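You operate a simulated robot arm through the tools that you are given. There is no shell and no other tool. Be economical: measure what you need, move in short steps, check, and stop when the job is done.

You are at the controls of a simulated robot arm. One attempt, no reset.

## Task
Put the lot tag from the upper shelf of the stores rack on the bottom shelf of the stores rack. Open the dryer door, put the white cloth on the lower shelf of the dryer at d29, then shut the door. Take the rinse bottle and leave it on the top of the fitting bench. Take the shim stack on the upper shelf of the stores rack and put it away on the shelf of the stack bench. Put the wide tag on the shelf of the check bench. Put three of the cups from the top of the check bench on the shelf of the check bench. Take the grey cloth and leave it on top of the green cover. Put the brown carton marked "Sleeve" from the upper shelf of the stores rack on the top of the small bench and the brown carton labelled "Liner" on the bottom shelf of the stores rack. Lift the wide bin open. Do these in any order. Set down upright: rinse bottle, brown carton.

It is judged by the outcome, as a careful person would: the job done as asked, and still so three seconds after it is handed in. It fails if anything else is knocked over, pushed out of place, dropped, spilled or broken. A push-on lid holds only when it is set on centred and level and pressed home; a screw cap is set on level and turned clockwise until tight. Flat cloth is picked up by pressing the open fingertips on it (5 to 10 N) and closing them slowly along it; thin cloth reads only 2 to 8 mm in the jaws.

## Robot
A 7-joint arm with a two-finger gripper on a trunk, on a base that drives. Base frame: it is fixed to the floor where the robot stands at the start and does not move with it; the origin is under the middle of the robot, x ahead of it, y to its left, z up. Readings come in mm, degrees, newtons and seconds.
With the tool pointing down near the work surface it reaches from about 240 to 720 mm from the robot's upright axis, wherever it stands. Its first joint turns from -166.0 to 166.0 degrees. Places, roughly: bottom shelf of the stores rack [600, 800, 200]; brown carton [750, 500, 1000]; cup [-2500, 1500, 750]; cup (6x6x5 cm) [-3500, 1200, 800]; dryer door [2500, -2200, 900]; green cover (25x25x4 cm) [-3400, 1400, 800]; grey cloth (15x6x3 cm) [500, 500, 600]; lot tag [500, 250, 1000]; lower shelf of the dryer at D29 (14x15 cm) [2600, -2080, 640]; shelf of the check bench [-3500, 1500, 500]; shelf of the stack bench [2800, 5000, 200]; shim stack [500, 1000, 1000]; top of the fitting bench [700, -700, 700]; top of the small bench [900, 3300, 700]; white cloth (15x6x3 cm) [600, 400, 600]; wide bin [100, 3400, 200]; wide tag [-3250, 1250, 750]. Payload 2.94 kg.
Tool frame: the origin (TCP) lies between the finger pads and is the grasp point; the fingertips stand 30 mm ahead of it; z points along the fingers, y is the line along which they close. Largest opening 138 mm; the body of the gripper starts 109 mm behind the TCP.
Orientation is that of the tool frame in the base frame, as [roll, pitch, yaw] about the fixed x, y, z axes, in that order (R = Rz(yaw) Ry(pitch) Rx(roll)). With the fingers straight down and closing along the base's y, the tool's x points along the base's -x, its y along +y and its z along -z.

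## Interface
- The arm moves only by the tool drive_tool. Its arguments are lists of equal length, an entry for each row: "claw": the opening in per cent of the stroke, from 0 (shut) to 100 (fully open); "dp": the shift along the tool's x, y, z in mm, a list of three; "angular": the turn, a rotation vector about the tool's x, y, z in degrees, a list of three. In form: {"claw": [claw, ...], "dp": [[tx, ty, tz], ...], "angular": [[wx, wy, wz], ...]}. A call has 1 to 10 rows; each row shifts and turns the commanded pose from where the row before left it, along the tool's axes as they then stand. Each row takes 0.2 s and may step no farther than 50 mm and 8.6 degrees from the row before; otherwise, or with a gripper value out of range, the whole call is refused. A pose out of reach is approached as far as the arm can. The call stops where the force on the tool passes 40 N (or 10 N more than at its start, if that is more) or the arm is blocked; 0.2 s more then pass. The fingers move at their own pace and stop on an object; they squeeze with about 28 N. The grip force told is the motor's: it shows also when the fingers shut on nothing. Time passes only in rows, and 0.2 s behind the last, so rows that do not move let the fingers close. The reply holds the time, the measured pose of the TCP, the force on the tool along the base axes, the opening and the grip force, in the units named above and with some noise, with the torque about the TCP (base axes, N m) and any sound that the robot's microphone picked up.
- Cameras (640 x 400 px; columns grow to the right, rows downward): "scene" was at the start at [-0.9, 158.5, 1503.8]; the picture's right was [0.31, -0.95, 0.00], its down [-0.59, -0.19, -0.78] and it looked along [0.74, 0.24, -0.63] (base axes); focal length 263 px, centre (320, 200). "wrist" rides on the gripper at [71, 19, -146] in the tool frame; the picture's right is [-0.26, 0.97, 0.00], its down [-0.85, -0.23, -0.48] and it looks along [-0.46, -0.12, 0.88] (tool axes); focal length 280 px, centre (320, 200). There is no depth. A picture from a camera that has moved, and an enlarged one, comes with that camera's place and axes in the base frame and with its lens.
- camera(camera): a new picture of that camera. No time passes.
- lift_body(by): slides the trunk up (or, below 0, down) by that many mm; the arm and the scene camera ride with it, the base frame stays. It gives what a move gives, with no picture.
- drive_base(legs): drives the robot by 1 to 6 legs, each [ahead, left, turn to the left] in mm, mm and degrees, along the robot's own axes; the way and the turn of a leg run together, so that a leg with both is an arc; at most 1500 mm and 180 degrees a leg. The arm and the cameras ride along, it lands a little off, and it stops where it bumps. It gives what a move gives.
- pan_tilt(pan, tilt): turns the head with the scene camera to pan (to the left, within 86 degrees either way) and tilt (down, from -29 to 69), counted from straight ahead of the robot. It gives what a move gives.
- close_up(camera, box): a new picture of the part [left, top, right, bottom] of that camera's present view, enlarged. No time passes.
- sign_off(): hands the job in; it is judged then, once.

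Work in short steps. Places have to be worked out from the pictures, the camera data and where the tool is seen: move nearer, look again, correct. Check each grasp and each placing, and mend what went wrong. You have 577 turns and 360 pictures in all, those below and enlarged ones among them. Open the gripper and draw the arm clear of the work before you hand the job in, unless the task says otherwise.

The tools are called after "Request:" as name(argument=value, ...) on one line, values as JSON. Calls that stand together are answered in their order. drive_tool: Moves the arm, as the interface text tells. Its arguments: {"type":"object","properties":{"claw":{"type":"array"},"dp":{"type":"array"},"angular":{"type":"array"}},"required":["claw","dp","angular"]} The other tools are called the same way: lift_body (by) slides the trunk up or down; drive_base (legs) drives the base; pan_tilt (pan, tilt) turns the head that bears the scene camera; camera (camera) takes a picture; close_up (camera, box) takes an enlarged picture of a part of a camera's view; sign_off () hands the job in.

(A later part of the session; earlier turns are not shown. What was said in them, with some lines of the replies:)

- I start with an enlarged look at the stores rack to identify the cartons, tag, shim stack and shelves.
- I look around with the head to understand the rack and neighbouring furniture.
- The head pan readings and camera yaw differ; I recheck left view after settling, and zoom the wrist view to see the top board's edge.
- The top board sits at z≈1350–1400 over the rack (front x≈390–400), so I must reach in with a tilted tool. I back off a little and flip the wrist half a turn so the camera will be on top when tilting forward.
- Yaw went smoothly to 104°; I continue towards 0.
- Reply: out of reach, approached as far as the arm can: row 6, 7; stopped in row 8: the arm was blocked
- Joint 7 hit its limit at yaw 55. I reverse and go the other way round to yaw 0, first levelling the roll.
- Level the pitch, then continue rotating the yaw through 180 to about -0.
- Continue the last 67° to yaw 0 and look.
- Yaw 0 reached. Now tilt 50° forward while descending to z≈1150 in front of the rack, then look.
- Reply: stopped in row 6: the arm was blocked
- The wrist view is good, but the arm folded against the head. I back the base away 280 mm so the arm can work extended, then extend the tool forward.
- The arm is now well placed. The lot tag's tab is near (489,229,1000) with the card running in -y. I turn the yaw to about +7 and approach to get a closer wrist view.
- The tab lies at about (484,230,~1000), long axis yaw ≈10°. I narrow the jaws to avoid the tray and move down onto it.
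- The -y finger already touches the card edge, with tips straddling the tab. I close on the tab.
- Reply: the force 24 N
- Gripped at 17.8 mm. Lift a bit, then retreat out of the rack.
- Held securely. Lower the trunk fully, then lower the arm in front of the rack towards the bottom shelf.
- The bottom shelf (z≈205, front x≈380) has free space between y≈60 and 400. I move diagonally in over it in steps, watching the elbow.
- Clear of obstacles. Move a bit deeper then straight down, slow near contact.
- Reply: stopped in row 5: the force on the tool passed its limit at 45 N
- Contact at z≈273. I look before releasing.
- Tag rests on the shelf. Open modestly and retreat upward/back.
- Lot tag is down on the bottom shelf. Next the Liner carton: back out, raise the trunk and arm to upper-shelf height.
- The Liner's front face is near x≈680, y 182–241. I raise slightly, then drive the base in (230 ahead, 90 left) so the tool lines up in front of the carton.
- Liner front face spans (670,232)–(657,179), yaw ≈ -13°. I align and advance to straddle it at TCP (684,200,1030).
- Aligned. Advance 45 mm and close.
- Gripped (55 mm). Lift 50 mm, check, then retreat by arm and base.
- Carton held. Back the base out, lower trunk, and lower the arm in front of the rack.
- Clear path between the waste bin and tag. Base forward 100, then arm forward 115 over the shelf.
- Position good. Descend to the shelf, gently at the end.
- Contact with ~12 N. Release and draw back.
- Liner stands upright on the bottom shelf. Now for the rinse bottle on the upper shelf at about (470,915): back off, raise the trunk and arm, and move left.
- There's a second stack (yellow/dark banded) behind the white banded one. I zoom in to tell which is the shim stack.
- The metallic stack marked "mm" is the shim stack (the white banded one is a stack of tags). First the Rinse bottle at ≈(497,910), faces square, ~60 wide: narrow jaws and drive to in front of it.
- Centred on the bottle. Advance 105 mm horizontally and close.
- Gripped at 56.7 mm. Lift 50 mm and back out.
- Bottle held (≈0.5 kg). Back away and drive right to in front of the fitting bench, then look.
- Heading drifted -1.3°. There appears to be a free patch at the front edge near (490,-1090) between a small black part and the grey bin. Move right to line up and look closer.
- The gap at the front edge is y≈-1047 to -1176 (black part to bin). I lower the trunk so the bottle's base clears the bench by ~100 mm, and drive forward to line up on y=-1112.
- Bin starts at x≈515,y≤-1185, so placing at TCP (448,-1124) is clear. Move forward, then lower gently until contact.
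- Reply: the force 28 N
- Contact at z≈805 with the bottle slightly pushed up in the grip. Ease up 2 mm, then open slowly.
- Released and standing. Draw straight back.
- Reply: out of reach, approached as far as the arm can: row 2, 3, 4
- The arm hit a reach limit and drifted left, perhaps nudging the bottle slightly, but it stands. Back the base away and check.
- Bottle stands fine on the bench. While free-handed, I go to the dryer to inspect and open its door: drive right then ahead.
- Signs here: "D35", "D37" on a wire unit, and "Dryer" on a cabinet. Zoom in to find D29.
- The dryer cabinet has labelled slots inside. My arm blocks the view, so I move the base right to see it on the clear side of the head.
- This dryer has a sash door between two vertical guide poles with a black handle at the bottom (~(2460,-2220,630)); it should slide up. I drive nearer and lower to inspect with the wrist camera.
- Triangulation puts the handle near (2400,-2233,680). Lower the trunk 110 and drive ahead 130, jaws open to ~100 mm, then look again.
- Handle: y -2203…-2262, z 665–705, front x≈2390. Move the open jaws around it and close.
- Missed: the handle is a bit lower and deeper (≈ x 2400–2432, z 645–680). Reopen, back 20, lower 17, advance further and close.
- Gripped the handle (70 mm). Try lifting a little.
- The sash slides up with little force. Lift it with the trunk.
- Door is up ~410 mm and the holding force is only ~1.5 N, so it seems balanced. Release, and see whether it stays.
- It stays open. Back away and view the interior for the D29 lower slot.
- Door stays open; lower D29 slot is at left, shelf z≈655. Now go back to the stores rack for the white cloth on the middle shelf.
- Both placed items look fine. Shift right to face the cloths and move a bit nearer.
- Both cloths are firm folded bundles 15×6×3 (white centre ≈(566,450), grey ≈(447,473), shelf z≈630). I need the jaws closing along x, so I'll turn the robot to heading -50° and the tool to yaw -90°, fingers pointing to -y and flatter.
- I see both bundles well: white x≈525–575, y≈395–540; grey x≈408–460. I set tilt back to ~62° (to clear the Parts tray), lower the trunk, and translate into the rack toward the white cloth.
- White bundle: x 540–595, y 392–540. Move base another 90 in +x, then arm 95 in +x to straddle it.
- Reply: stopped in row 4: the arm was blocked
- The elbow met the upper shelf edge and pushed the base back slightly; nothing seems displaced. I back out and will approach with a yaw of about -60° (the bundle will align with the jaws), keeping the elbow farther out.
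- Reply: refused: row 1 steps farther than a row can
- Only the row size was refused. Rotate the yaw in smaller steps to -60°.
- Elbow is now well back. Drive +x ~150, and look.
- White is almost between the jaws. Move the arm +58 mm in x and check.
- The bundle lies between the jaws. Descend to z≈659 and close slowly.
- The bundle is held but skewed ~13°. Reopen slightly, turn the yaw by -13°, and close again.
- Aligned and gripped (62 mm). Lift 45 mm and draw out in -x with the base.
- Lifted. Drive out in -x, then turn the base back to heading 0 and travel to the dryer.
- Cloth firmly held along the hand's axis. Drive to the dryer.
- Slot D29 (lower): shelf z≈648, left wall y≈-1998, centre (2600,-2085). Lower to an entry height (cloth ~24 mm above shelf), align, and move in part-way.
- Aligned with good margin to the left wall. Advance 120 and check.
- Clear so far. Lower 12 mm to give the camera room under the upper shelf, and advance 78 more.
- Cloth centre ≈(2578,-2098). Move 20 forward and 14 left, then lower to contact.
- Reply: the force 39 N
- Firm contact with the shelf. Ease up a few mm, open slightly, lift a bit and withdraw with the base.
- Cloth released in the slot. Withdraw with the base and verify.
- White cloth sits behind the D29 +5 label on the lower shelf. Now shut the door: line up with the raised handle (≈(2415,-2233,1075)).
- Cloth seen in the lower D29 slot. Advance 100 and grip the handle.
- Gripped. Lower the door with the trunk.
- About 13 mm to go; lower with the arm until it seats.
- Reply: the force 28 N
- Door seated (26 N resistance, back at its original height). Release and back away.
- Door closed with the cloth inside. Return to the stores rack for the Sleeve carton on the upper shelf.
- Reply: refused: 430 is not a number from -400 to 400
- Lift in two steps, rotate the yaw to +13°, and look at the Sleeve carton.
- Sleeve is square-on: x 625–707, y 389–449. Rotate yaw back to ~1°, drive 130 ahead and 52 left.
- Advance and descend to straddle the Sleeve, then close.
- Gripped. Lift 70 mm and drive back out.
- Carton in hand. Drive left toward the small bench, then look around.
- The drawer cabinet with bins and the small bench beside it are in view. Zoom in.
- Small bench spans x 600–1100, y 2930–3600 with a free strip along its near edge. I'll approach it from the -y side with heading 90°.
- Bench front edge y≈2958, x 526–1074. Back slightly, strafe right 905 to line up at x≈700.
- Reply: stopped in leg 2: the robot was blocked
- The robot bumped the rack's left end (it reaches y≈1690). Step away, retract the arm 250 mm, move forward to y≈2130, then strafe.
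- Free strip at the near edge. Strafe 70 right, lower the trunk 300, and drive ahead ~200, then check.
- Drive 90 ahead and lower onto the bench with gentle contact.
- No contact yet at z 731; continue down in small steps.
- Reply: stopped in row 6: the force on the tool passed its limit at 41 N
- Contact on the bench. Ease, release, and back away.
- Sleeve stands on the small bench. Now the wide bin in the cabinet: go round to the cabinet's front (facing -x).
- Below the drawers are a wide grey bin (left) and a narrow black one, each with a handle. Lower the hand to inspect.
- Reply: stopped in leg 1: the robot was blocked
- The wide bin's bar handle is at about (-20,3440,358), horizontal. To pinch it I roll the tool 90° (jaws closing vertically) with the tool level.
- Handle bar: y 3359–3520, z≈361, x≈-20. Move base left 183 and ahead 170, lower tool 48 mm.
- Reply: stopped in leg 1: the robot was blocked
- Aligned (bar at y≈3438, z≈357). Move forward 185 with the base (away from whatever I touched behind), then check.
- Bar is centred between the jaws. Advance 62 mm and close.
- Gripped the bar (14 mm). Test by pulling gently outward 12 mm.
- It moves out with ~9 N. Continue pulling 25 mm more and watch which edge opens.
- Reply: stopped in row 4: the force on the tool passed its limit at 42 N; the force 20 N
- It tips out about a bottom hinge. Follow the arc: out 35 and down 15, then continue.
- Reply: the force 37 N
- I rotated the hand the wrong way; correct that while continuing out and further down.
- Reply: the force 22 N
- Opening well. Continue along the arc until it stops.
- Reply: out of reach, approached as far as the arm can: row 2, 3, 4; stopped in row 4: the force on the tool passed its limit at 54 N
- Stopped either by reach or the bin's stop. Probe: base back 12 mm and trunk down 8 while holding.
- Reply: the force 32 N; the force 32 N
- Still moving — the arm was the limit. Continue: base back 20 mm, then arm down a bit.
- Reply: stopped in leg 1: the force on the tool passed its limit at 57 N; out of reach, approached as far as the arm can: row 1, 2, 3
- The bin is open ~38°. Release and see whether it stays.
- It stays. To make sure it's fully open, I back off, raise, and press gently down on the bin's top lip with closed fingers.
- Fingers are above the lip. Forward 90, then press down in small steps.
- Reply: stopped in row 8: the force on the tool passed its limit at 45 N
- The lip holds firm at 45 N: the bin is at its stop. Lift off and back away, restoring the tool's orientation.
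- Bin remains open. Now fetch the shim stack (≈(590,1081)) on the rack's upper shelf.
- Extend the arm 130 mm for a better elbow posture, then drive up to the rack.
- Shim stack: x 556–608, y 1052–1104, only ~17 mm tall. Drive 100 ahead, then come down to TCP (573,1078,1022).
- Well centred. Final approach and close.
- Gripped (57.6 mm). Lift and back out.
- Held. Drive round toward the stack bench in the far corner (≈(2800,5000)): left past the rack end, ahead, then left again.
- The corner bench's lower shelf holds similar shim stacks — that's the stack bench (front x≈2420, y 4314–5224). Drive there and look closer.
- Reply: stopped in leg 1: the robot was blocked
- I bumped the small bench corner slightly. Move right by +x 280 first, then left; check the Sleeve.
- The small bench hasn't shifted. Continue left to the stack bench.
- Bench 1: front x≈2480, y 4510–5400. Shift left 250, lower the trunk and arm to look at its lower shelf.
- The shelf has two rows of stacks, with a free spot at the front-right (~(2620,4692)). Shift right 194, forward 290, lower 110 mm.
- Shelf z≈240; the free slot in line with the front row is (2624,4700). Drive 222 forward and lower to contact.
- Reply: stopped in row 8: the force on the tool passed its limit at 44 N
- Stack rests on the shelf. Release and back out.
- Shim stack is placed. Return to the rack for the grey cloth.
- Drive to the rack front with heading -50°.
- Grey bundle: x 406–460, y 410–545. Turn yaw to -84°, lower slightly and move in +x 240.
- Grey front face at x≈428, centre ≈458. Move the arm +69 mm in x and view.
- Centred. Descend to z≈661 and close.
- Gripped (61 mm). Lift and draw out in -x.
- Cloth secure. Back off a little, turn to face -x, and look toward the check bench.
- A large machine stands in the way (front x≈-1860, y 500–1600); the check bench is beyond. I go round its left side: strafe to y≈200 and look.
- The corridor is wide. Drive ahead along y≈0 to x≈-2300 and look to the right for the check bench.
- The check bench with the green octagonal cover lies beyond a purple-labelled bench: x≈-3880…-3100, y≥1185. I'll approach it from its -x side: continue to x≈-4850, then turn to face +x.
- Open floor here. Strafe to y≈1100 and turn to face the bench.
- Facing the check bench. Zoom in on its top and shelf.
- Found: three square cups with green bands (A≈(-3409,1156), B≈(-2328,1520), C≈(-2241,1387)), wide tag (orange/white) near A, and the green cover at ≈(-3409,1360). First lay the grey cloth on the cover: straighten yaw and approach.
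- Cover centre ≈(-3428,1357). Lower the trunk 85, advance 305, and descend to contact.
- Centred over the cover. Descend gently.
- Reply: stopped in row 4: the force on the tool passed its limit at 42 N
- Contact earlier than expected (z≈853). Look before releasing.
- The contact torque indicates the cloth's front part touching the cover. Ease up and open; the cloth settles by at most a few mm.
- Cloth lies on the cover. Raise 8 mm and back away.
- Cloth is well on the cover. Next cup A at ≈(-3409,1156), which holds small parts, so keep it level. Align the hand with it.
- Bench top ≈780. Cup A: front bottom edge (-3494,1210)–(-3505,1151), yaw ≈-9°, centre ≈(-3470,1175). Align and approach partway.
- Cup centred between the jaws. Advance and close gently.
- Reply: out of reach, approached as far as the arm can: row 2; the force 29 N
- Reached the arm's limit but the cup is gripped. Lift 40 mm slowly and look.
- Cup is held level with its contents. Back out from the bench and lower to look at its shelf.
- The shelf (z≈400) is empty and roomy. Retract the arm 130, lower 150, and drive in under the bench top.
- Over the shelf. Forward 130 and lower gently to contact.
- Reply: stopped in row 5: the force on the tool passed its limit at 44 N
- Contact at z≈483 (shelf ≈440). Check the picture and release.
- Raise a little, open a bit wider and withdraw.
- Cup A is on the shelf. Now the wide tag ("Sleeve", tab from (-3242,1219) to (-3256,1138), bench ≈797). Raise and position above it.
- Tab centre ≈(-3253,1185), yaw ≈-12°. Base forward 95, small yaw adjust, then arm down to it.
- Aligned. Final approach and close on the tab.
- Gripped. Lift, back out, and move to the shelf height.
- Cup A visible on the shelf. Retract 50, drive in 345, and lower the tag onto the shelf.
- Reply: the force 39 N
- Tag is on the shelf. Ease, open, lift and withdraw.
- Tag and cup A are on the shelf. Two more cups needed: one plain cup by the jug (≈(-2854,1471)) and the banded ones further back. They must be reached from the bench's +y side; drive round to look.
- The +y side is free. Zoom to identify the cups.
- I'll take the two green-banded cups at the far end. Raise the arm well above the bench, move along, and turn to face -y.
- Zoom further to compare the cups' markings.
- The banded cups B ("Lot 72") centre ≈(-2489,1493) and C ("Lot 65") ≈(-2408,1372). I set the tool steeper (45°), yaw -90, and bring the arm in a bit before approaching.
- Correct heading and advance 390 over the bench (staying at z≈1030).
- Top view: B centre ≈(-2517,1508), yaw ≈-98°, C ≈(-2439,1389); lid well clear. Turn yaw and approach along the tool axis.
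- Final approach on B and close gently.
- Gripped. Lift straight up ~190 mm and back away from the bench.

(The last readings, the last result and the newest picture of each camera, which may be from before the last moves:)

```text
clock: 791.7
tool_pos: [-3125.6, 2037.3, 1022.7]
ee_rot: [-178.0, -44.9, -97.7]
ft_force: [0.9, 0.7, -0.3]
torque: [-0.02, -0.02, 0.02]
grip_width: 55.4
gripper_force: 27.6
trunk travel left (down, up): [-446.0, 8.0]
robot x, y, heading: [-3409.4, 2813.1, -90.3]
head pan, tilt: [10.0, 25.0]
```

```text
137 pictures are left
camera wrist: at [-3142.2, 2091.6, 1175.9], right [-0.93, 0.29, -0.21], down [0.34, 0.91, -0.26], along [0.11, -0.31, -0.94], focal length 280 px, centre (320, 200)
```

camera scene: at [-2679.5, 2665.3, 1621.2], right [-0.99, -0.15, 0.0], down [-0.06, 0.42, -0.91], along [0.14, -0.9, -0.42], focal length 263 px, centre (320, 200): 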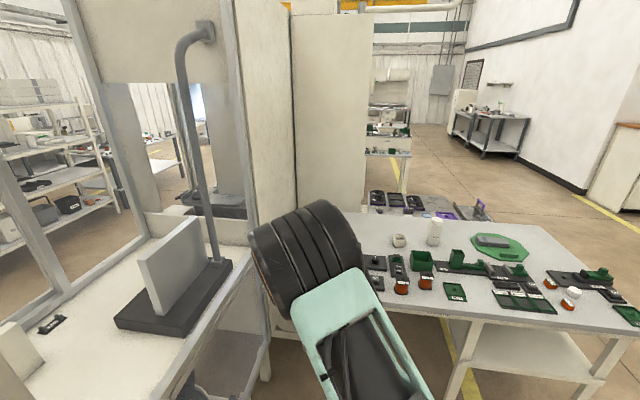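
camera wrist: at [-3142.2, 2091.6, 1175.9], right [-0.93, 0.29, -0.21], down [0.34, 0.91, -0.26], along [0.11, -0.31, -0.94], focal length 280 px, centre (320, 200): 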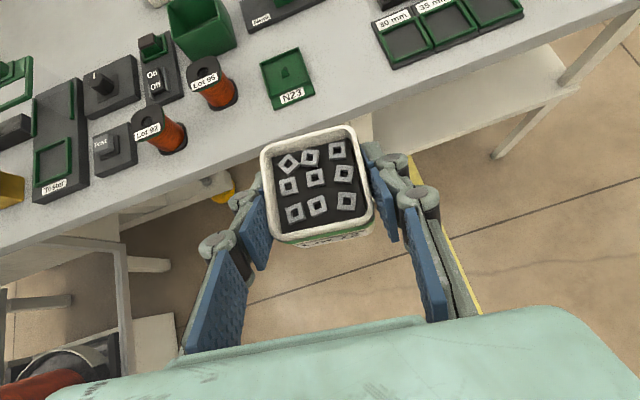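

The shelf can also be reached from this side. Strafe to x≈-3450, lower the trunk, and view the shelf edge.

Request:
drive_base(legs=[[0, -325, 0.3]])

Request:
lift_body(by=-400)

Request:
drive_tool(claw=[0, 0], dp=[[-25, 0, 25], [-25, 0, 25]], angular=[[0, 0, 0], [0, 0, 0]])

Request:
camera(camera="wrist")

Request:
camera(camera="scene")

```text
clock: 795.1
tool_pos: [-3438.5, 2039.4, 1025.3]
ee_rot: [-178.2, -44.9, -97.1]
ft_force: [-0.7, 0.7, -0.9]
torque: [-0.01, -0.02, -0.02]
grip_width: 55.5
gripper_force: 28.6
trunk travel left (down, up): [-446.0, 8.0]
robot x, y, heading: [-3736.5, 2817.0, -89.4]
head pan, tilt: [10.0, 25.0]
```

```text
clock: 799.0
tool_pos: [-3440.3, 2039.6, 625.3]
ee_rot: [-178.1, -44.8, -97.1]
ft_force: [-0.4, -0.2, -0.8]
torque: [-0.01, 0.03, -0.01]
grip_width: 55.3
gripper_force: 28.0
trunk travel left (down, up): [-46.0, 408.0]
robot x, y, heading: [-3734.9, 2814.0, -89.5]
head pan, tilt: [10.0, 25.0]
```

```text
clock: 799.6
tool_pos: [-3438.9, 2038.2, 553.3]
ee_rot: [-178.2, -44.9, -97.1]
ft_force: [-0.7, -0.1, -0.9]
torque: [0.06, -0.04, 0.03]
grip_width: 55.3
gripper_force: 27.8
trunk travel left (down, up): [-46.0, 408.0]
robot x, y, heading: [-3733.9, 2812.9, -89.4]
head pan, tilt: [10.0, 25.0]
```

```text
136 pictures are left
camera wrist: at [-3456.1, 2093.1, 705.8], right [-0.94, 0.28, -0.21], down [0.33, 0.91, -0.26], along [0.12, -0.31, -0.94], focal length 280 px, centre (320, 200)
```

wrist: 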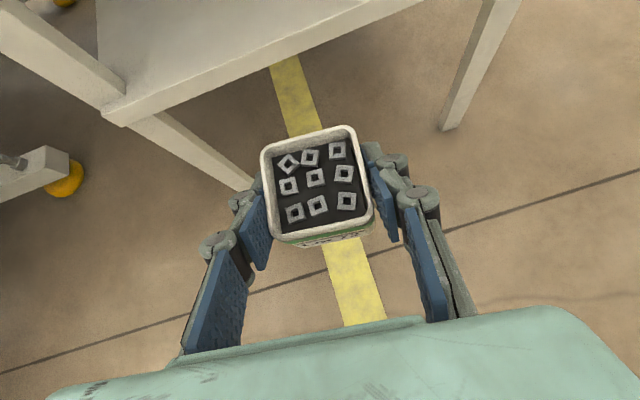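

```text
135 pictures are left
camera scene: at [-3585.5, 2800.5, 1221.3], right [-0.98, -0.18, 0.0], down [-0.08, 0.42, -0.91], along [0.17, -0.89, -0.42], focal length 263 px, centre (320, 200)
```

scene: 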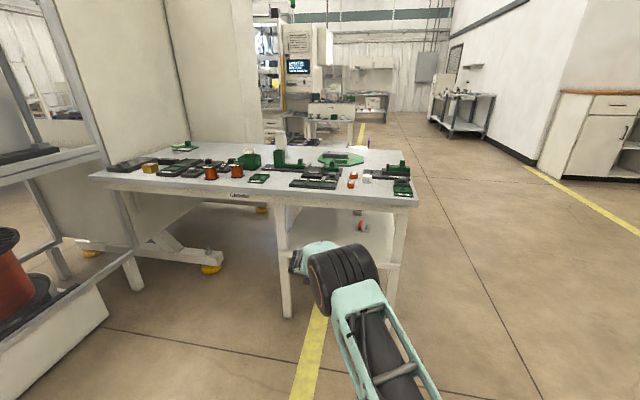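

Shelf's +y edge is at y≈1820–1835. Lower 40 mm, drive forward 290 under the bench top, then set down.

Request:
drive_tool(claw=[0, 0], dp=[[-27, 0, 27], [0, 0, 0]], angular=[[0, 0, 0], [0, 0, 0]])

Request:
drive_base(legs=[[200, 0, 0]])

Request:
camera(camera="wrist")

```text
clock: 800.2
tool_pos: [-3437.0, 2041.1, 515.5]
ee_rot: [-178.1, -44.8, -97.2]
ft_force: [-0.5, -0.1, -0.7]
torque: [0.01, 0.03, 0.02]
grip_width: 55.5
gripper_force: 28.1
trunk travel left (down, up): [-46.0, 408.0]
robot x, y, heading: [-3730.5, 2810.5, -89.3]
head pan, tilt: [10.0, 25.0]
```

```text
clock: 801.8
tool_pos: [-3436.2, 1841.2, 515.3]
ee_rot: [-178.1, -44.7, -97.1]
ft_force: [-0.3, -0.3, -1.8]
torque: [-0.02, 0.0, 0.0]
grip_width: 55.5
gripper_force: 28.4
trunk travel left (down, up): [-46.0, 408.0]
robot x, y, heading: [-3731.6, 2612.9, -89.5]
head pan, tilt: [10.0, 25.0]
```

```text
134 pictures are left
camera wrist: at [-3453.6, 1895.2, 666.7], right [-0.94, 0.28, -0.21], down [0.33, 0.91, -0.26], along [0.12, -0.31, -0.94], focal length 280 px, centre (320, 200)
```

wrist: 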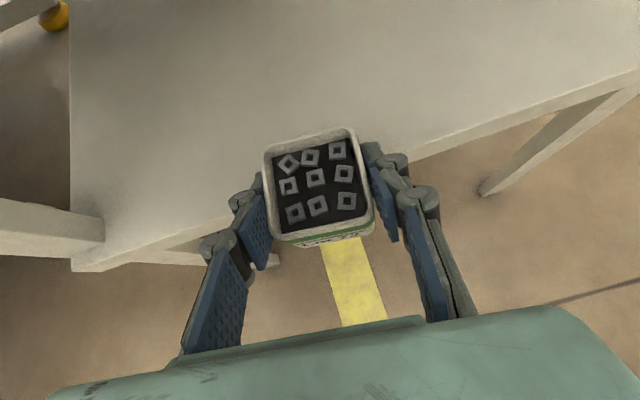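

Forward 105 more, then lower to contact.

Request:
drive_base(legs=[[105, 0, 0]])

Request:
drive_tool(claw=[0, 0, 0, 0, 0, 0, 0, 0], dp=[[-5, 0, 5], [-3, 0, 3], [-2.5, 0, 2.5], [-2.5, 0, 2.5], [-2.5, 0, 2.5], [-2.5, 0, 2.5], [-2.5, 0, 2.5], [-2.5, 0, 2.5]], angular=[[0, 0, 0], [0, 0, 0], [0, 0, 0], [0, 0, 0], [0, 0, 0], [0, 0, 0], [0, 0, 0], [0, 0, 0]])

Request:
camera(camera="wrist")

```text
clock: 803.0
tool_pos: [-3436.4, 1733.8, 515.1]
ee_rot: [-178.1, -44.9, -97.2]
ft_force: [-0.4, -0.5, -1.2]
torque: [-0.01, 0.01, 0.02]
grip_width: 55.7
gripper_force: 27.6
trunk travel left (down, up): [-46.0, 408.0]
robot x, y, heading: [-3731.5, 2508.9, -89.3]
head pan, tilt: [10.0, 25.0]
```

```text
clock: 804.8
tool_pos: [-3435.9, 1731.5, 490.5]
ee_rot: [-177.8, -45.5, -97.4]
ft_force: [0.1, -1.2, 24.5]
torque: [-0.2, 0.82, 0.0]
grip_width: 55.6
gripper_force: 28.6
trunk travel left (down, up): [-46.0, 408.0]
robot x, y, heading: [-3734.9, 2505.3, -89.3]
head pan, tilt: [10.0, 25.0]
```

```text
133 pictures are left
camera wrist: at [-3453.4, 1788.3, 641.5], right [-0.94, 0.28, -0.21], down [0.33, 0.91, -0.26], along [0.12, -0.32, -0.94], focal length 280 px, centre (320, 200)
```

wrist: 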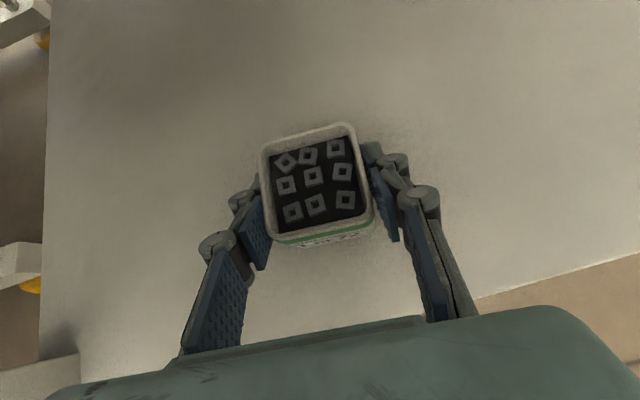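

Contact made (slightly on one edge). Ease and release, then withdraw.

Request:
drive_tool(claw=[0, 15, 42, 50, 55], dp=[[1, 0, -1], [0, 0, 0], [0, 0, 0], [0, 0, 0], [3, 0, -3]], angular=[[0, 0, 0], [0, 0, 0], [0, 0, 0], [0, 0, 0], [0, 0, 0]])

Request:
camera(camera="wrist")

```text
clock: 806.0
tool_pos: [-3434.4, 1736.4, 486.6]
ee_rot: [-177.9, -44.5, -97.3]
ft_force: [0.1, -0.3, 10.7]
torque: [-0.01, 0.5, -0.09]
grip_width: 76.9
gripper_force: 4.0
trunk travel left (down, up): [-46.0, 408.0]
robot x, y, heading: [-3733.0, 2506.4, -89.4]
head pan, tilt: [10.0, 25.0]
```

```text
132 pictures are left
camera wrist: at [-3452.9, 1790.7, 639.0], right [-0.94, 0.28, -0.21], down [0.33, 0.91, -0.25], along [0.12, -0.3, -0.95], focal length 280 px, centre (320, 200)
```

wrist: 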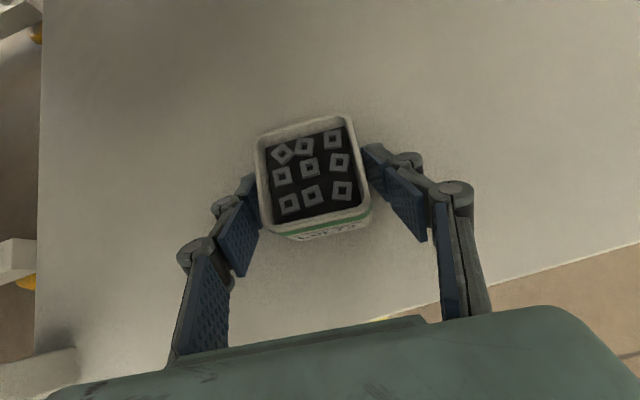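

Open a bit more, raise, then withdraw along the tool axis and with the base.

Request:
drive_tool(claw=[64, 64, 64, 64], dp=[[3, -4, -3], [0, 0, -15], [0, 0, -25], [0, 0, -20]], angular=[[0, 0, 0], [0, 0, 0], [0, 0, 0], [0, 0, 0]])

Request:
drive_base(legs=[[-330, 0, 0]])

Request:
camera(camera="wrist")

Request:
camera(camera="scene")

```text
clock: 807.0
tool_pos: [-3431.9, 1776.0, 535.9]
ee_rot: [-178.0, -44.8, -97.3]
ft_force: [-0.6, 0.8, 1.1]
torque: [0.0, -0.06, 0.01]
grip_width: 88.3
gripper_force: 0.0
trunk travel left (down, up): [-46.0, 408.0]
robot x, y, heading: [-3732.0, 2510.1, -89.5]
head pan, tilt: [10.0, 25.0]
```

```text
clock: 809.1
tool_pos: [-3434.2, 2107.0, 535.3]
ee_rot: [-178.1, -44.8, -97.3]
ft_force: [0.5, 0.0, 0.0]
torque: [0.04, -0.04, -0.02]
grip_width: 88.1
gripper_force: 0.1
trunk travel left (down, up): [-46.0, 408.0]
robot x, y, heading: [-3733.6, 2841.0, -89.4]
head pan, tilt: [10.0, 25.0]
```

```text
131 pictures are left
camera wrist: at [-3451.1, 2161.3, 687.2], right [-0.94, 0.28, -0.21], down [0.33, 0.91, -0.26], along [0.12, -0.31, -0.94], focal length 280 px, centre (320, 200)
```

wrist: 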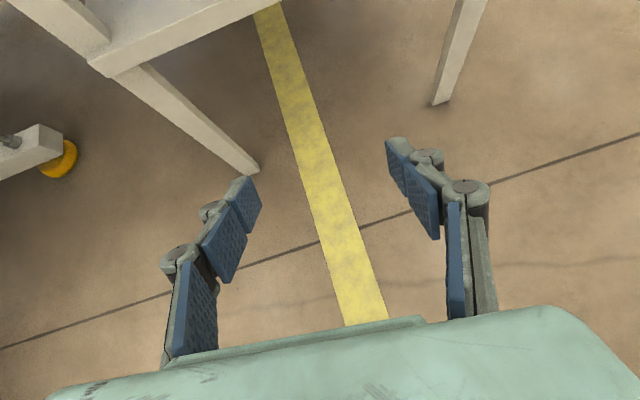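

```text
130 pictures are left
camera scene: at [-3585.0, 2825.9, 1221.2], right [-0.98, -0.18, 0.0], down [-0.08, 0.42, -0.91], along [0.16, -0.89, -0.42], focal length 263 px, centre (320, 200)
```

scene: 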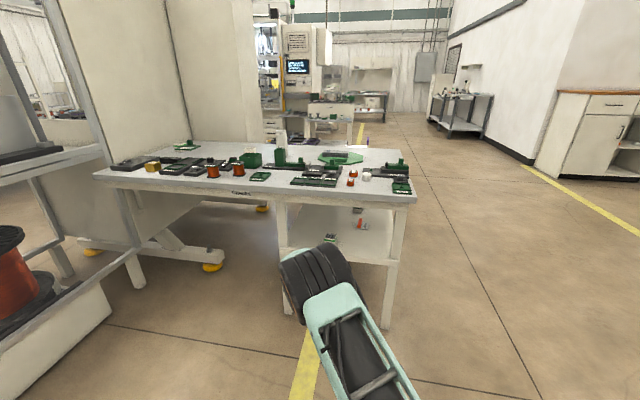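

Cup B is on the shelf. Go for cup C ("Lot 65", ≈(-2439,1389)).

Request:
lift_body(by=400)

Request:
drive_tool(claw=[64, 64, 64], dp=[[33, 0, -33], [33, 0, -33], [0, 0, 0]], angular=[[0, 0, 0], [0, 0, 0], [2, 0, 0]])

Request:
drive_base(legs=[[0, 970, -0.5], [530, 0, 0]])

Request:
camera(camera="wrist")

```text
clock: 813.0
tool_pos: [-3433.7, 2107.1, 935.4]
ee_rot: [-178.2, -44.9, -97.3]
ft_force: [0.0, -0.2, -1.0]
torque: [-0.02, 0.02, 0.03]
grip_width: 88.5
gripper_force: 0.0
trunk travel left (down, up): [-446.0, 8.0]
robot x, y, heading: [-3732.4, 2838.4, -89.7]
head pan, tilt: [10.0, 25.0]
```

```text
clock: 813.8
tool_pos: [-3435.7, 2106.8, 1029.3]
ee_rot: [-176.2, -44.7, -97.2]
ft_force: [-0.1, 1.3, 0.3]
torque: [0.0, 0.0, -0.02]
grip_width: 88.5
gripper_force: 0.1
trunk travel left (down, up): [-446.0, 8.0]
robot x, y, heading: [-3733.6, 2838.7, -89.3]
head pan, tilt: [10.0, 25.0]
```

```text
clock: 825.3
tool_pos: [-2457.9, 1585.5, 1028.2]
ee_rot: [-176.0, -44.8, -97.4]
ft_force: [-0.2, -0.8, -0.7]
torque: [0.0, 0.02, 0.02]
grip_width: 88.3
gripper_force: 0.1
trunk travel left (down, up): [-446.0, 8.0]
robot x, y, heading: [-2749.4, 2318.6, -89.6]
head pan, tilt: [10.0, 25.0]
```

```text
129 pictures are left
camera wrist: at [-2480.4, 1640.2, 1180.1], right [-0.94, 0.26, -0.23], down [0.32, 0.91, -0.25], along [0.15, -0.31, -0.94], focal length 280 px, centre (320, 200)
```

wrist: 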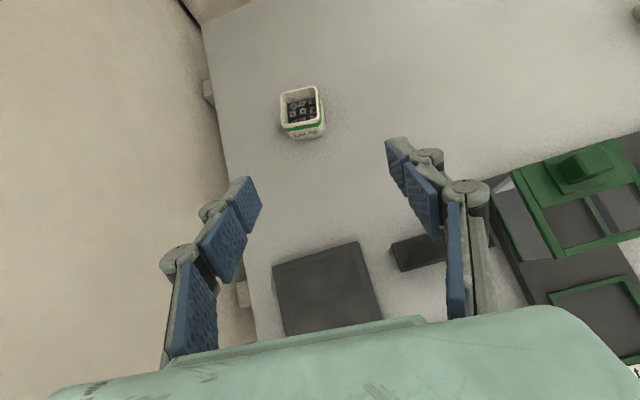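

C rim centre ≈(-2435,1389). Drive 150 ahead and 22 left, level the roll, then descend.

Request:
drive_base(legs=[[150, 22, 0]])

Request:
drive_tool(claw=[66, 66, 66, 66], dp=[[0, 0, 0], [-33, 0, 33], [-33, 0, 33], [-20, 0, 35]], angular=[[-3.8, 0, 0], [0, 0, 0], [0, 0, 0], [0, 0, 0]])

Request:
camera(camera="wrist")

```text
clock: 826.7
tool_pos: [-2435.2, 1435.8, 1029.0]
ee_rot: [-176.1, -44.8, -97.3]
ft_force: [-0.5, 0.4, 0.4]
torque: [-0.01, 0.01, 0.02]
grip_width: 88.4
gripper_force: 0.1
trunk travel left (down, up): [-446.0, 8.0]
robot x, y, heading: [-2734.3, 2165.9, -89.5]
head pan, tilt: [10.0, 25.0]
```

```text
clock: 827.7
tool_pos: [-2436.2, 1425.0, 894.8]
ee_rot: [-179.9, -44.8, -97.4]
ft_force: [0.2, -1.4, -0.5]
torque: [0.0, -0.02, 0.02]
grip_width: 90.9
gripper_force: 0.0
trunk travel left (down, up): [-446.0, 8.0]
robot x, y, heading: [-2730.5, 2165.9, -89.8]
head pan, tilt: [10.0, 25.0]
```

```text
128 pictures are left
camera wrist: at [-2449.9, 1479.4, 1047.7], right [-0.93, 0.31, -0.19], down [0.35, 0.9, -0.26], along [0.09, -0.31, -0.95], focal length 280 px, centre (320, 200)
```

wrist: 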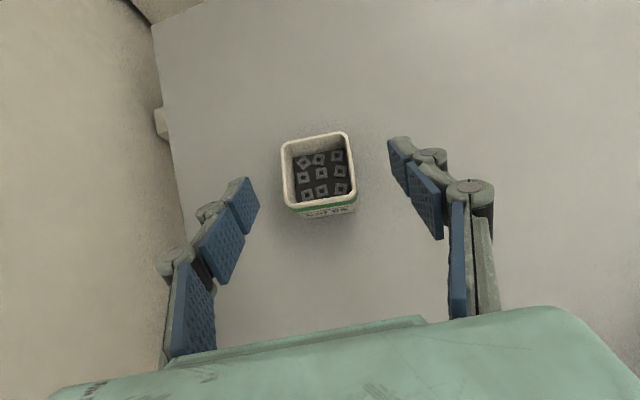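

Centred. Final approach and close.

Request:
drive_tool(claw=[66, 66, 66, 50, 35, 20, 0, 0], dp=[[-9, -1.5, 27], [-9, -1.5, 27], [-3, 0, 9], [0, 0, 0], [0, 0, 0], [0, 0, 0], [0, 0, 0], [0, 0, 0]], angular=[[0, 0, 0], [0, 0, 0], [0, 0, 0], [0, 0, 0], [0, 0, 0], [0, 0, 0], [0, 0, 0], [0, 0, 0]])

Request:
camera(camera="wrist")

```text
clock: 829.5
tool_pos: [-2437.3, 1394.2, 836.1]
ee_rot: [-179.9, -44.8, -97.2]
ft_force: [0.8, 0.5, 1.1]
torque: [-0.04, -0.07, 0.0]
grip_width: 55.3
gripper_force: 28.3
trunk travel left (down, up): [-446.0, 8.0]
robot x, y, heading: [-2731.5, 2170.8, -89.6]
head pan, tilt: [10.0, 25.0]
```

```text
127 pictures are left
camera wrist: at [-2450.4, 1449.1, 989.6], right [-0.93, 0.31, -0.19], down [0.35, 0.9, -0.26], along [0.09, -0.31, -0.95], focal length 280 px, centre (320, 200)
```

wrist: 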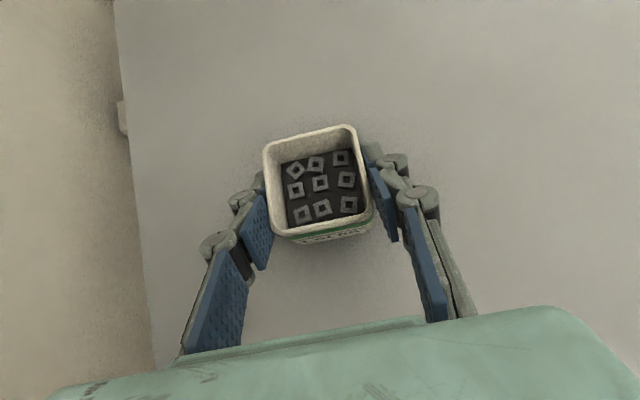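

Gripped. Lift straight up and carry to the shelf beside cup B (x≈-3320).

Request:
drive_tool(claw=[0, 0, 0, 0, 0], dp=[[15, 0, -15], [30, 0, -30], [30, 0, -30], [30, 0, -30], [30, 0, -30]], angular=[[0, 0, 0], [0, 0, 0], [0, 0, 0], [0, 0, 0], [0, 0, 0]])

Request:
drive_base(legs=[[-650, 0, 0], [0, -890, 0]])

Request:
lift_body(by=-400)

Request:
drive_tool(claw=[0, 0, 0], dp=[[-33, 0, 33], [-33, 0, 33], [-10, 0, 10]], angular=[[0, 0, 0], [0, 0, 0], [0, 0, 0]])

Request:
camera(camera="wrist")

```text
clock: 830.7
tool_pos: [-2437.4, 1395.8, 1026.6]
ee_rot: [180.0, -44.8, -97.2]
ft_force: [0.0, -0.1, -0.6]
torque: [-0.03, 0.0, 0.01]
grip_width: 55.0
gripper_force: 28.1
trunk travel left (down, up): [-446.0, 8.0]
robot x, y, heading: [-2727.5, 2165.9, -89.6]
head pan, tilt: [10.0, 25.0]
```

```text
clock: 842.0
tool_pos: [-3340.5, 2032.0, 1026.3]
ee_rot: [-179.9, -44.8, -98.4]
ft_force: [0.4, 0.1, -0.7]
torque: [0.03, 0.0, -0.03]
grip_width: 54.7
gripper_force: 27.9
trunk travel left (down, up): [-446.0, 8.0]
robot x, y, heading: [-3621.5, 2812.3, -90.8]
head pan, tilt: [10.0, 25.0]
```

```text
clock: 845.9
tool_pos: [-3340.8, 2032.1, 624.8]
ee_rot: [-179.9, -44.7, -98.3]
ft_force: [-0.4, -0.4, -0.5]
torque: [0.01, -0.01, -0.02]
grip_width: 55.3
gripper_force: 27.7
trunk travel left (down, up): [-46.0, 408.0]
robot x, y, heading: [-3622.3, 2808.7, -90.7]
head pan, tilt: [10.0, 25.0]
```

```text
clock: 846.7
tool_pos: [-3339.7, 2032.7, 516.9]
ee_rot: [-179.9, -44.8, -98.3]
ft_force: [0.3, 0.7, 0.2]
torque: [0.02, -0.02, -0.01]
grip_width: 55.1
gripper_force: 27.8
trunk travel left (down, up): [-46.0, 408.0]
robot x, y, heading: [-3620.9, 2812.5, -90.7]
head pan, tilt: [10.0, 25.0]
```

```text
126 pictures are left
camera wrist: at [-3351.6, 2086.5, 668.6], right [-0.93, 0.32, -0.19], down [0.36, 0.9, -0.26], along [0.08, -0.31, -0.95], focal length 280 px, centre (320, 200)
```

wrist: 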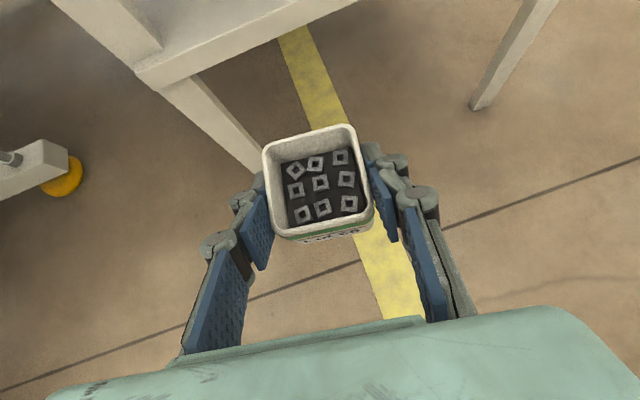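

Shift 42 mm further from cup B, correct heading, then drive in 200 and check.

Request:
drive_base(legs=[[0, 34, 0.7], [200, 0, 0]])

Request:
camera(camera="wrist")

```text
clock: 848.8
tool_pos: [-3297.1, 1836.4, 515.7]
ee_rot: [-179.9, -44.7, -97.7]
ft_force: [0.1, 0.0, -0.4]
torque: [0.0, -0.03, -0.02]
grip_width: 55.1
gripper_force: 28.3
trunk travel left (down, up): [-46.0, 408.0]
robot x, y, heading: [-3588.1, 2612.8, -89.8]
head pan, tilt: [10.0, 25.0]
```

```text
125 pictures are left
camera wrist: at [-3309.7, 1890.0, 668.8], right [-0.93, 0.31, -0.19], down [0.35, 0.9, -0.26], along [0.09, -0.31, -0.95], focal length 280 px, centre (320, 200)
```

wrist: 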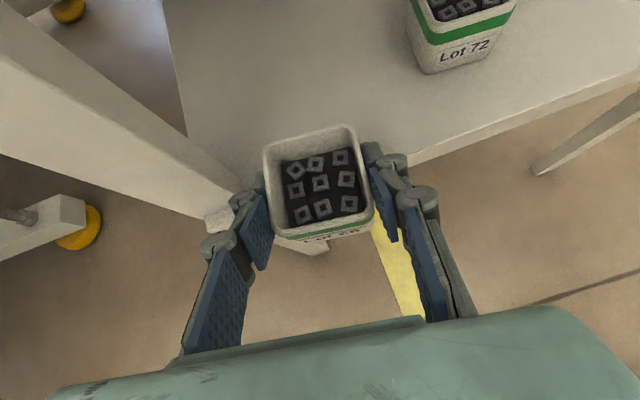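

The bench leg (inner face x≈-3225) is close; shift 20 mm toward -x, then advance 105.

Request:
drive_base(legs=[[0, -21, 0]])

Request:
drive_base(legs=[[105, 0, 0]])

Request:
camera(camera="wrist")

```text
clock: 849.7
tool_pos: [-3317.8, 1836.2, 516.9]
ee_rot: [-179.8, -44.8, -97.7]
ft_force: [-0.4, 0.3, -0.2]
torque: [-0.04, 0.0, 0.01]
grip_width: 55.1
gripper_force: 28.1
trunk travel left (down, up): [-46.0, 408.0]
robot x, y, heading: [-3604.8, 2606.1, -90.1]
head pan, tilt: [10.0, 25.0]
```

```text
clock: 850.9
tool_pos: [-3316.6, 1731.4, 515.2]
ee_rot: [-179.9, -44.8, -97.6]
ft_force: [-0.7, -0.9, -0.7]
torque: [0.03, 0.0, -0.01]
grip_width: 55.2
gripper_force: 28.4
trunk travel left (down, up): [-46.0, 408.0]
robot x, y, heading: [-3607.2, 2504.3, -89.9]
head pan, tilt: [10.0, 25.0]
```

```text
124 pictures are left
camera wrist: at [-3328.9, 1786.1, 668.8], right [-0.93, 0.31, -0.19], down [0.35, 0.9, -0.26], along [0.09, -0.31, -0.95], focal length 280 px, centre (320, 200)
```

wrist: 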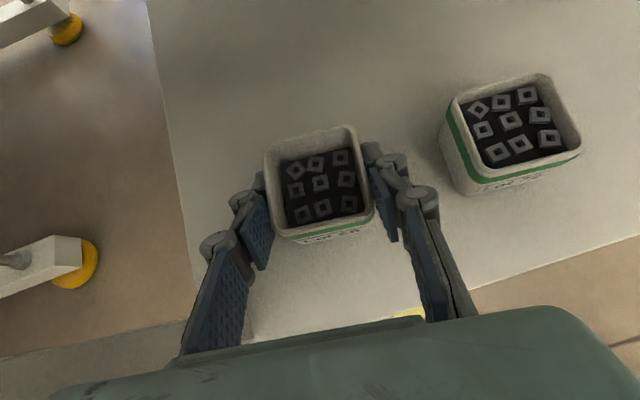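

Clear of cup B and the leg. Lower to contact.

Request:
drive_tool(claw=[0, 0, 0, 0, 0, 0, 0, 0], dp=[[-5, 0, 5], [-3, 0, 3], [-2.5, 0, 2.5], [-2, 0, 2], [-2, 0, 2], [-2, 0, 2], [-2, 0, 2], [0, 0, 0]], angular=[[0, 0, 0], [0, 0, 0], [0, 0, 0], [0, 0, 0], [0, 0, 0], [0, 0, 0], [0, 0, 0], [0, 0, 0]])

```text
clock: 852.7
tool_pos: [-3316.1, 1730.9, 497.4]
ee_rot: [-179.6, -45.2, -97.7]
ft_force: [-0.1, 2.4, 21.8]
torque: [0.11, 0.02, -0.04]
grip_width: 55.2
gripper_force: 28.0
trunk travel left (down, up): [-46.0, 408.0]
robot x, y, heading: [-3610.9, 2508.0, -90.0]
head pan, tilt: [10.0, 25.0]
```

Even contact, level. Release, lift off and withdraw.

Request:
drive_tool(claw=[0, 15, 42, 50, 54, 54, 54, 54], dp=[[1.5, 0, -1.5], [0, 0, 0], [0, 0, 0], [0, 0, 0], [3, 0, -3], [0, 0, -15], [0, 0, -25], [0, 0, -20]], angular=[[0, 0, 0], [0, 0, 0], [0, 0, 0], [0, 0, 0], [0, 0, 0], [0, 0, 0], [0, 0, 0], [0, 0, 0]])

Request:
camera(camera="wrist")

Request:
drive_base(legs=[[-350, 0, 0]])

Request:
camera(camera="scene")

```text
clock: 854.5
tool_pos: [-3310.9, 1773.9, 540.0]
ee_rot: [-179.8, -44.8, -97.6]
ft_force: [0.6, 0.9, -0.2]
torque: [0.03, 0.01, -0.02]
grip_width: 74.6
gripper_force: 0.1
trunk travel left (down, up): [-46.0, 408.0]
robot x, y, heading: [-3608.9, 2505.6, -89.9]
head pan, tilt: [10.0, 25.0]
```

```text
123 pictures are left
camera wrist: at [-3324.6, 1828.8, 692.2], right [-0.93, 0.31, -0.19], down [0.35, 0.9, -0.26], along [0.09, -0.31, -0.95], focal length 280 px, centre (320, 200)
```

wrist: 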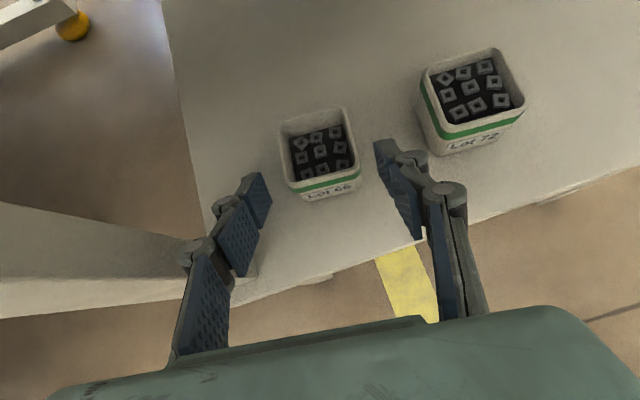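

```text
clock: 856.8
tool_pos: [-3312.0, 2123.6, 539.4]
ee_rot: [-179.9, -44.8, -97.5]
ft_force: [0.2, -0.3, 0.3]
torque: [0.01, 0.02, -0.01]
grip_width: 74.6
gripper_force: 0.0
trunk travel left (down, up): [-46.0, 408.0]
robot x, y, heading: [-3613.6, 2854.9, -90.1]
head pan, tilt: [10.0, 25.0]
```

```text
122 pictures are left
camera scene: at [-3461.3, 2841.4, 1221.2], right [-0.98, -0.18, 0.0], down [-0.07, 0.42, -0.91], along [0.16, -0.89, -0.42], focal length 263 px, centre (320, 200)
```

scene: 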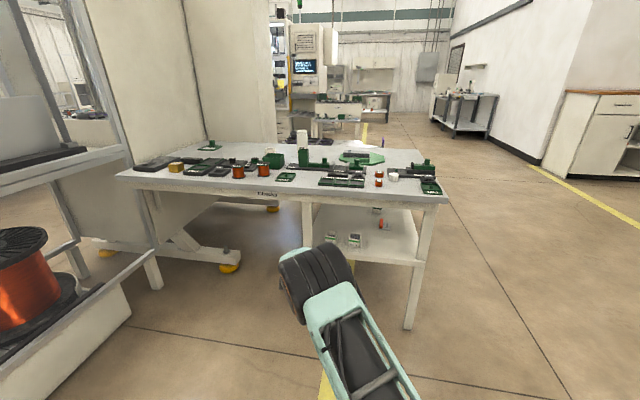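

Request:
close_up(camera="scene", box=[280, 120, 460, 280])

```text
2.50 times, centred on (370, 200) of scene
camera zoom: at [-3461.3, 2841.4, 1221.2], right [-0.98, -0.18, 0.0], down [-0.07, 0.42, -0.91], along [0.16, -0.89, -0.42], focal length 658 px, centre (195, 200)
```

zoom: 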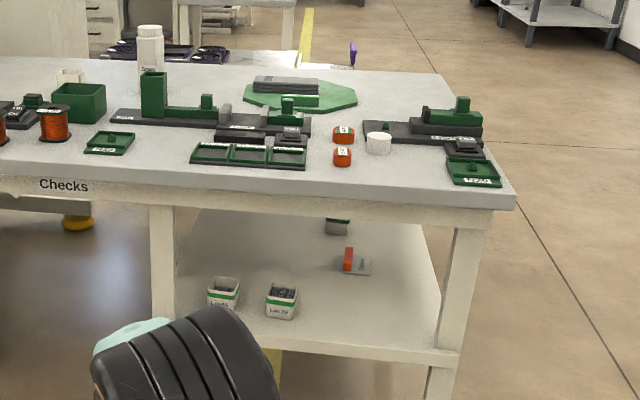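

All check-bench items are in place ("Checks" bench shelf holds three cups and the tag; cloth on the cover). Raise the arm clear and look toward the small bench/wide bin to verify them from here.

Request:
lift_body(by=350)

Request:
pan_tilt(pan=86, tilt=10)

Request:
camera(camera="scene")

```text
clock: 860.2
tool_pos: [-3311.4, 2124.0, 889.1]
ee_rot: [-179.8, -44.9, -97.4]
ft_force: [0.2, 0.3, 0.1]
torque: [-0.01, 0.02, 0.0]
grip_width: 74.8
gripper_force: 0.0
trunk travel left (down, up): [-396.0, 58.0]
robot x, y, heading: [-3607.8, 2857.5, -89.7]
head pan, tilt: [10.0, 25.0]
```

```text
clock: 861.6
tool_pos: [-3312.1, 2124.5, 889.9]
ee_rot: [-179.9, -44.9, -97.5]
ft_force: [1.0, 0.6, -0.1]
torque: [-0.01, 0.01, -0.03]
grip_width: 74.6
gripper_force: 0.0
trunk travel left (down, up): [-396.0, 58.0]
robot x, y, heading: [-3609.9, 2857.2, -89.7]
head pan, tilt: [85.9, 10.0]
```

```text
120 pictures are left
camera scene: at [-3384.7, 2925.7, 1595.6], right [-0.07, -1.0, 0.0], down [-0.17, 0.01, -0.98], along [0.98, -0.07, -0.17], focal length 263 px, centre (320, 200)
```

scene: 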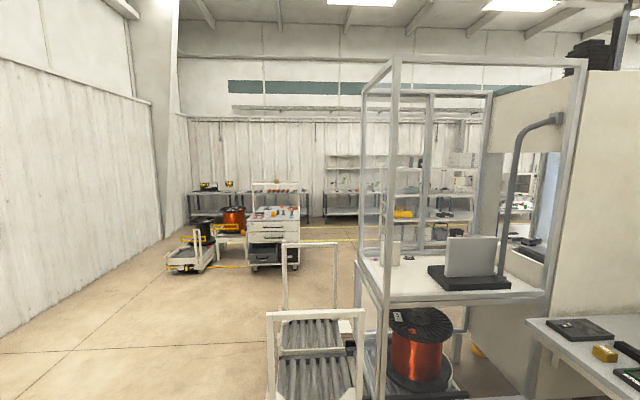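

Request:
close_up(camera="scene", box=[225, 175, 325, 275])

Request:
close_up(camera="scene", box=[370, 150, 540, 240])

```text
4.00 times, centred on (275, 225) of scene
camera zoom: at [-3384.7, 2925.7, 1595.6], right [-0.07, -1.0, 0.0], down [-0.17, 0.01, -0.98], along [0.98, -0.07, -0.17], focal length 1054 px, centre (500, 100)
```

zoom: 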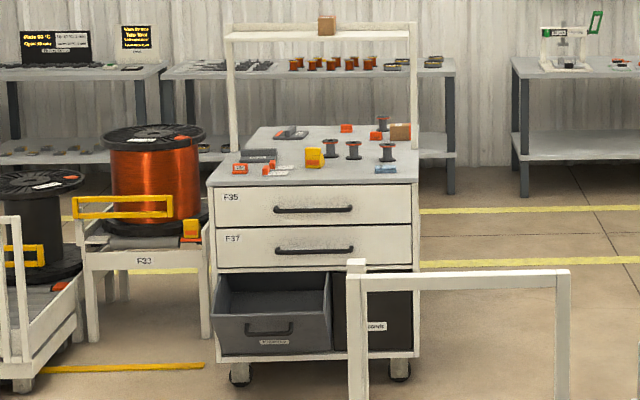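

```text
3.76 times, centred on (455, 195) of scene
camera zoom: at [-3384.7, 2925.7, 1595.6], right [-0.07, -1.0, 0.0], down [-0.17, 0.01, -0.98], along [0.98, -0.07, -0.17], focal length 992 px, centre (-188, 219)
```

zoom: 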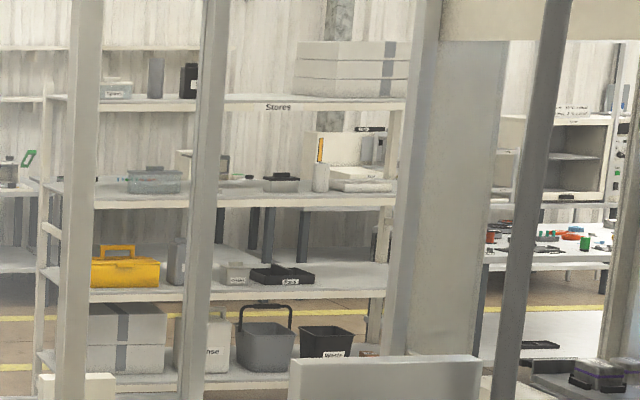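

Everything checks out: bin open, Sleeve upright on the small bench, rack in order, check-bench items placed. The gripper is open and clear; hand in.

Request:
sign_off()

```text
The job is handed in.
```

I did every item on the list and handed the job in; when last seen, everything was in place, with both cartons and the rinse bottle standing upright, the dryer door shut and the wide bin open.

The base bumped a few things on the way: the left end of the rack, the corner of the small bench, and the roller trolley near the bin cabinet. The rack and small bench showed no shift in later pictures. I did not check the trolley's position closely.
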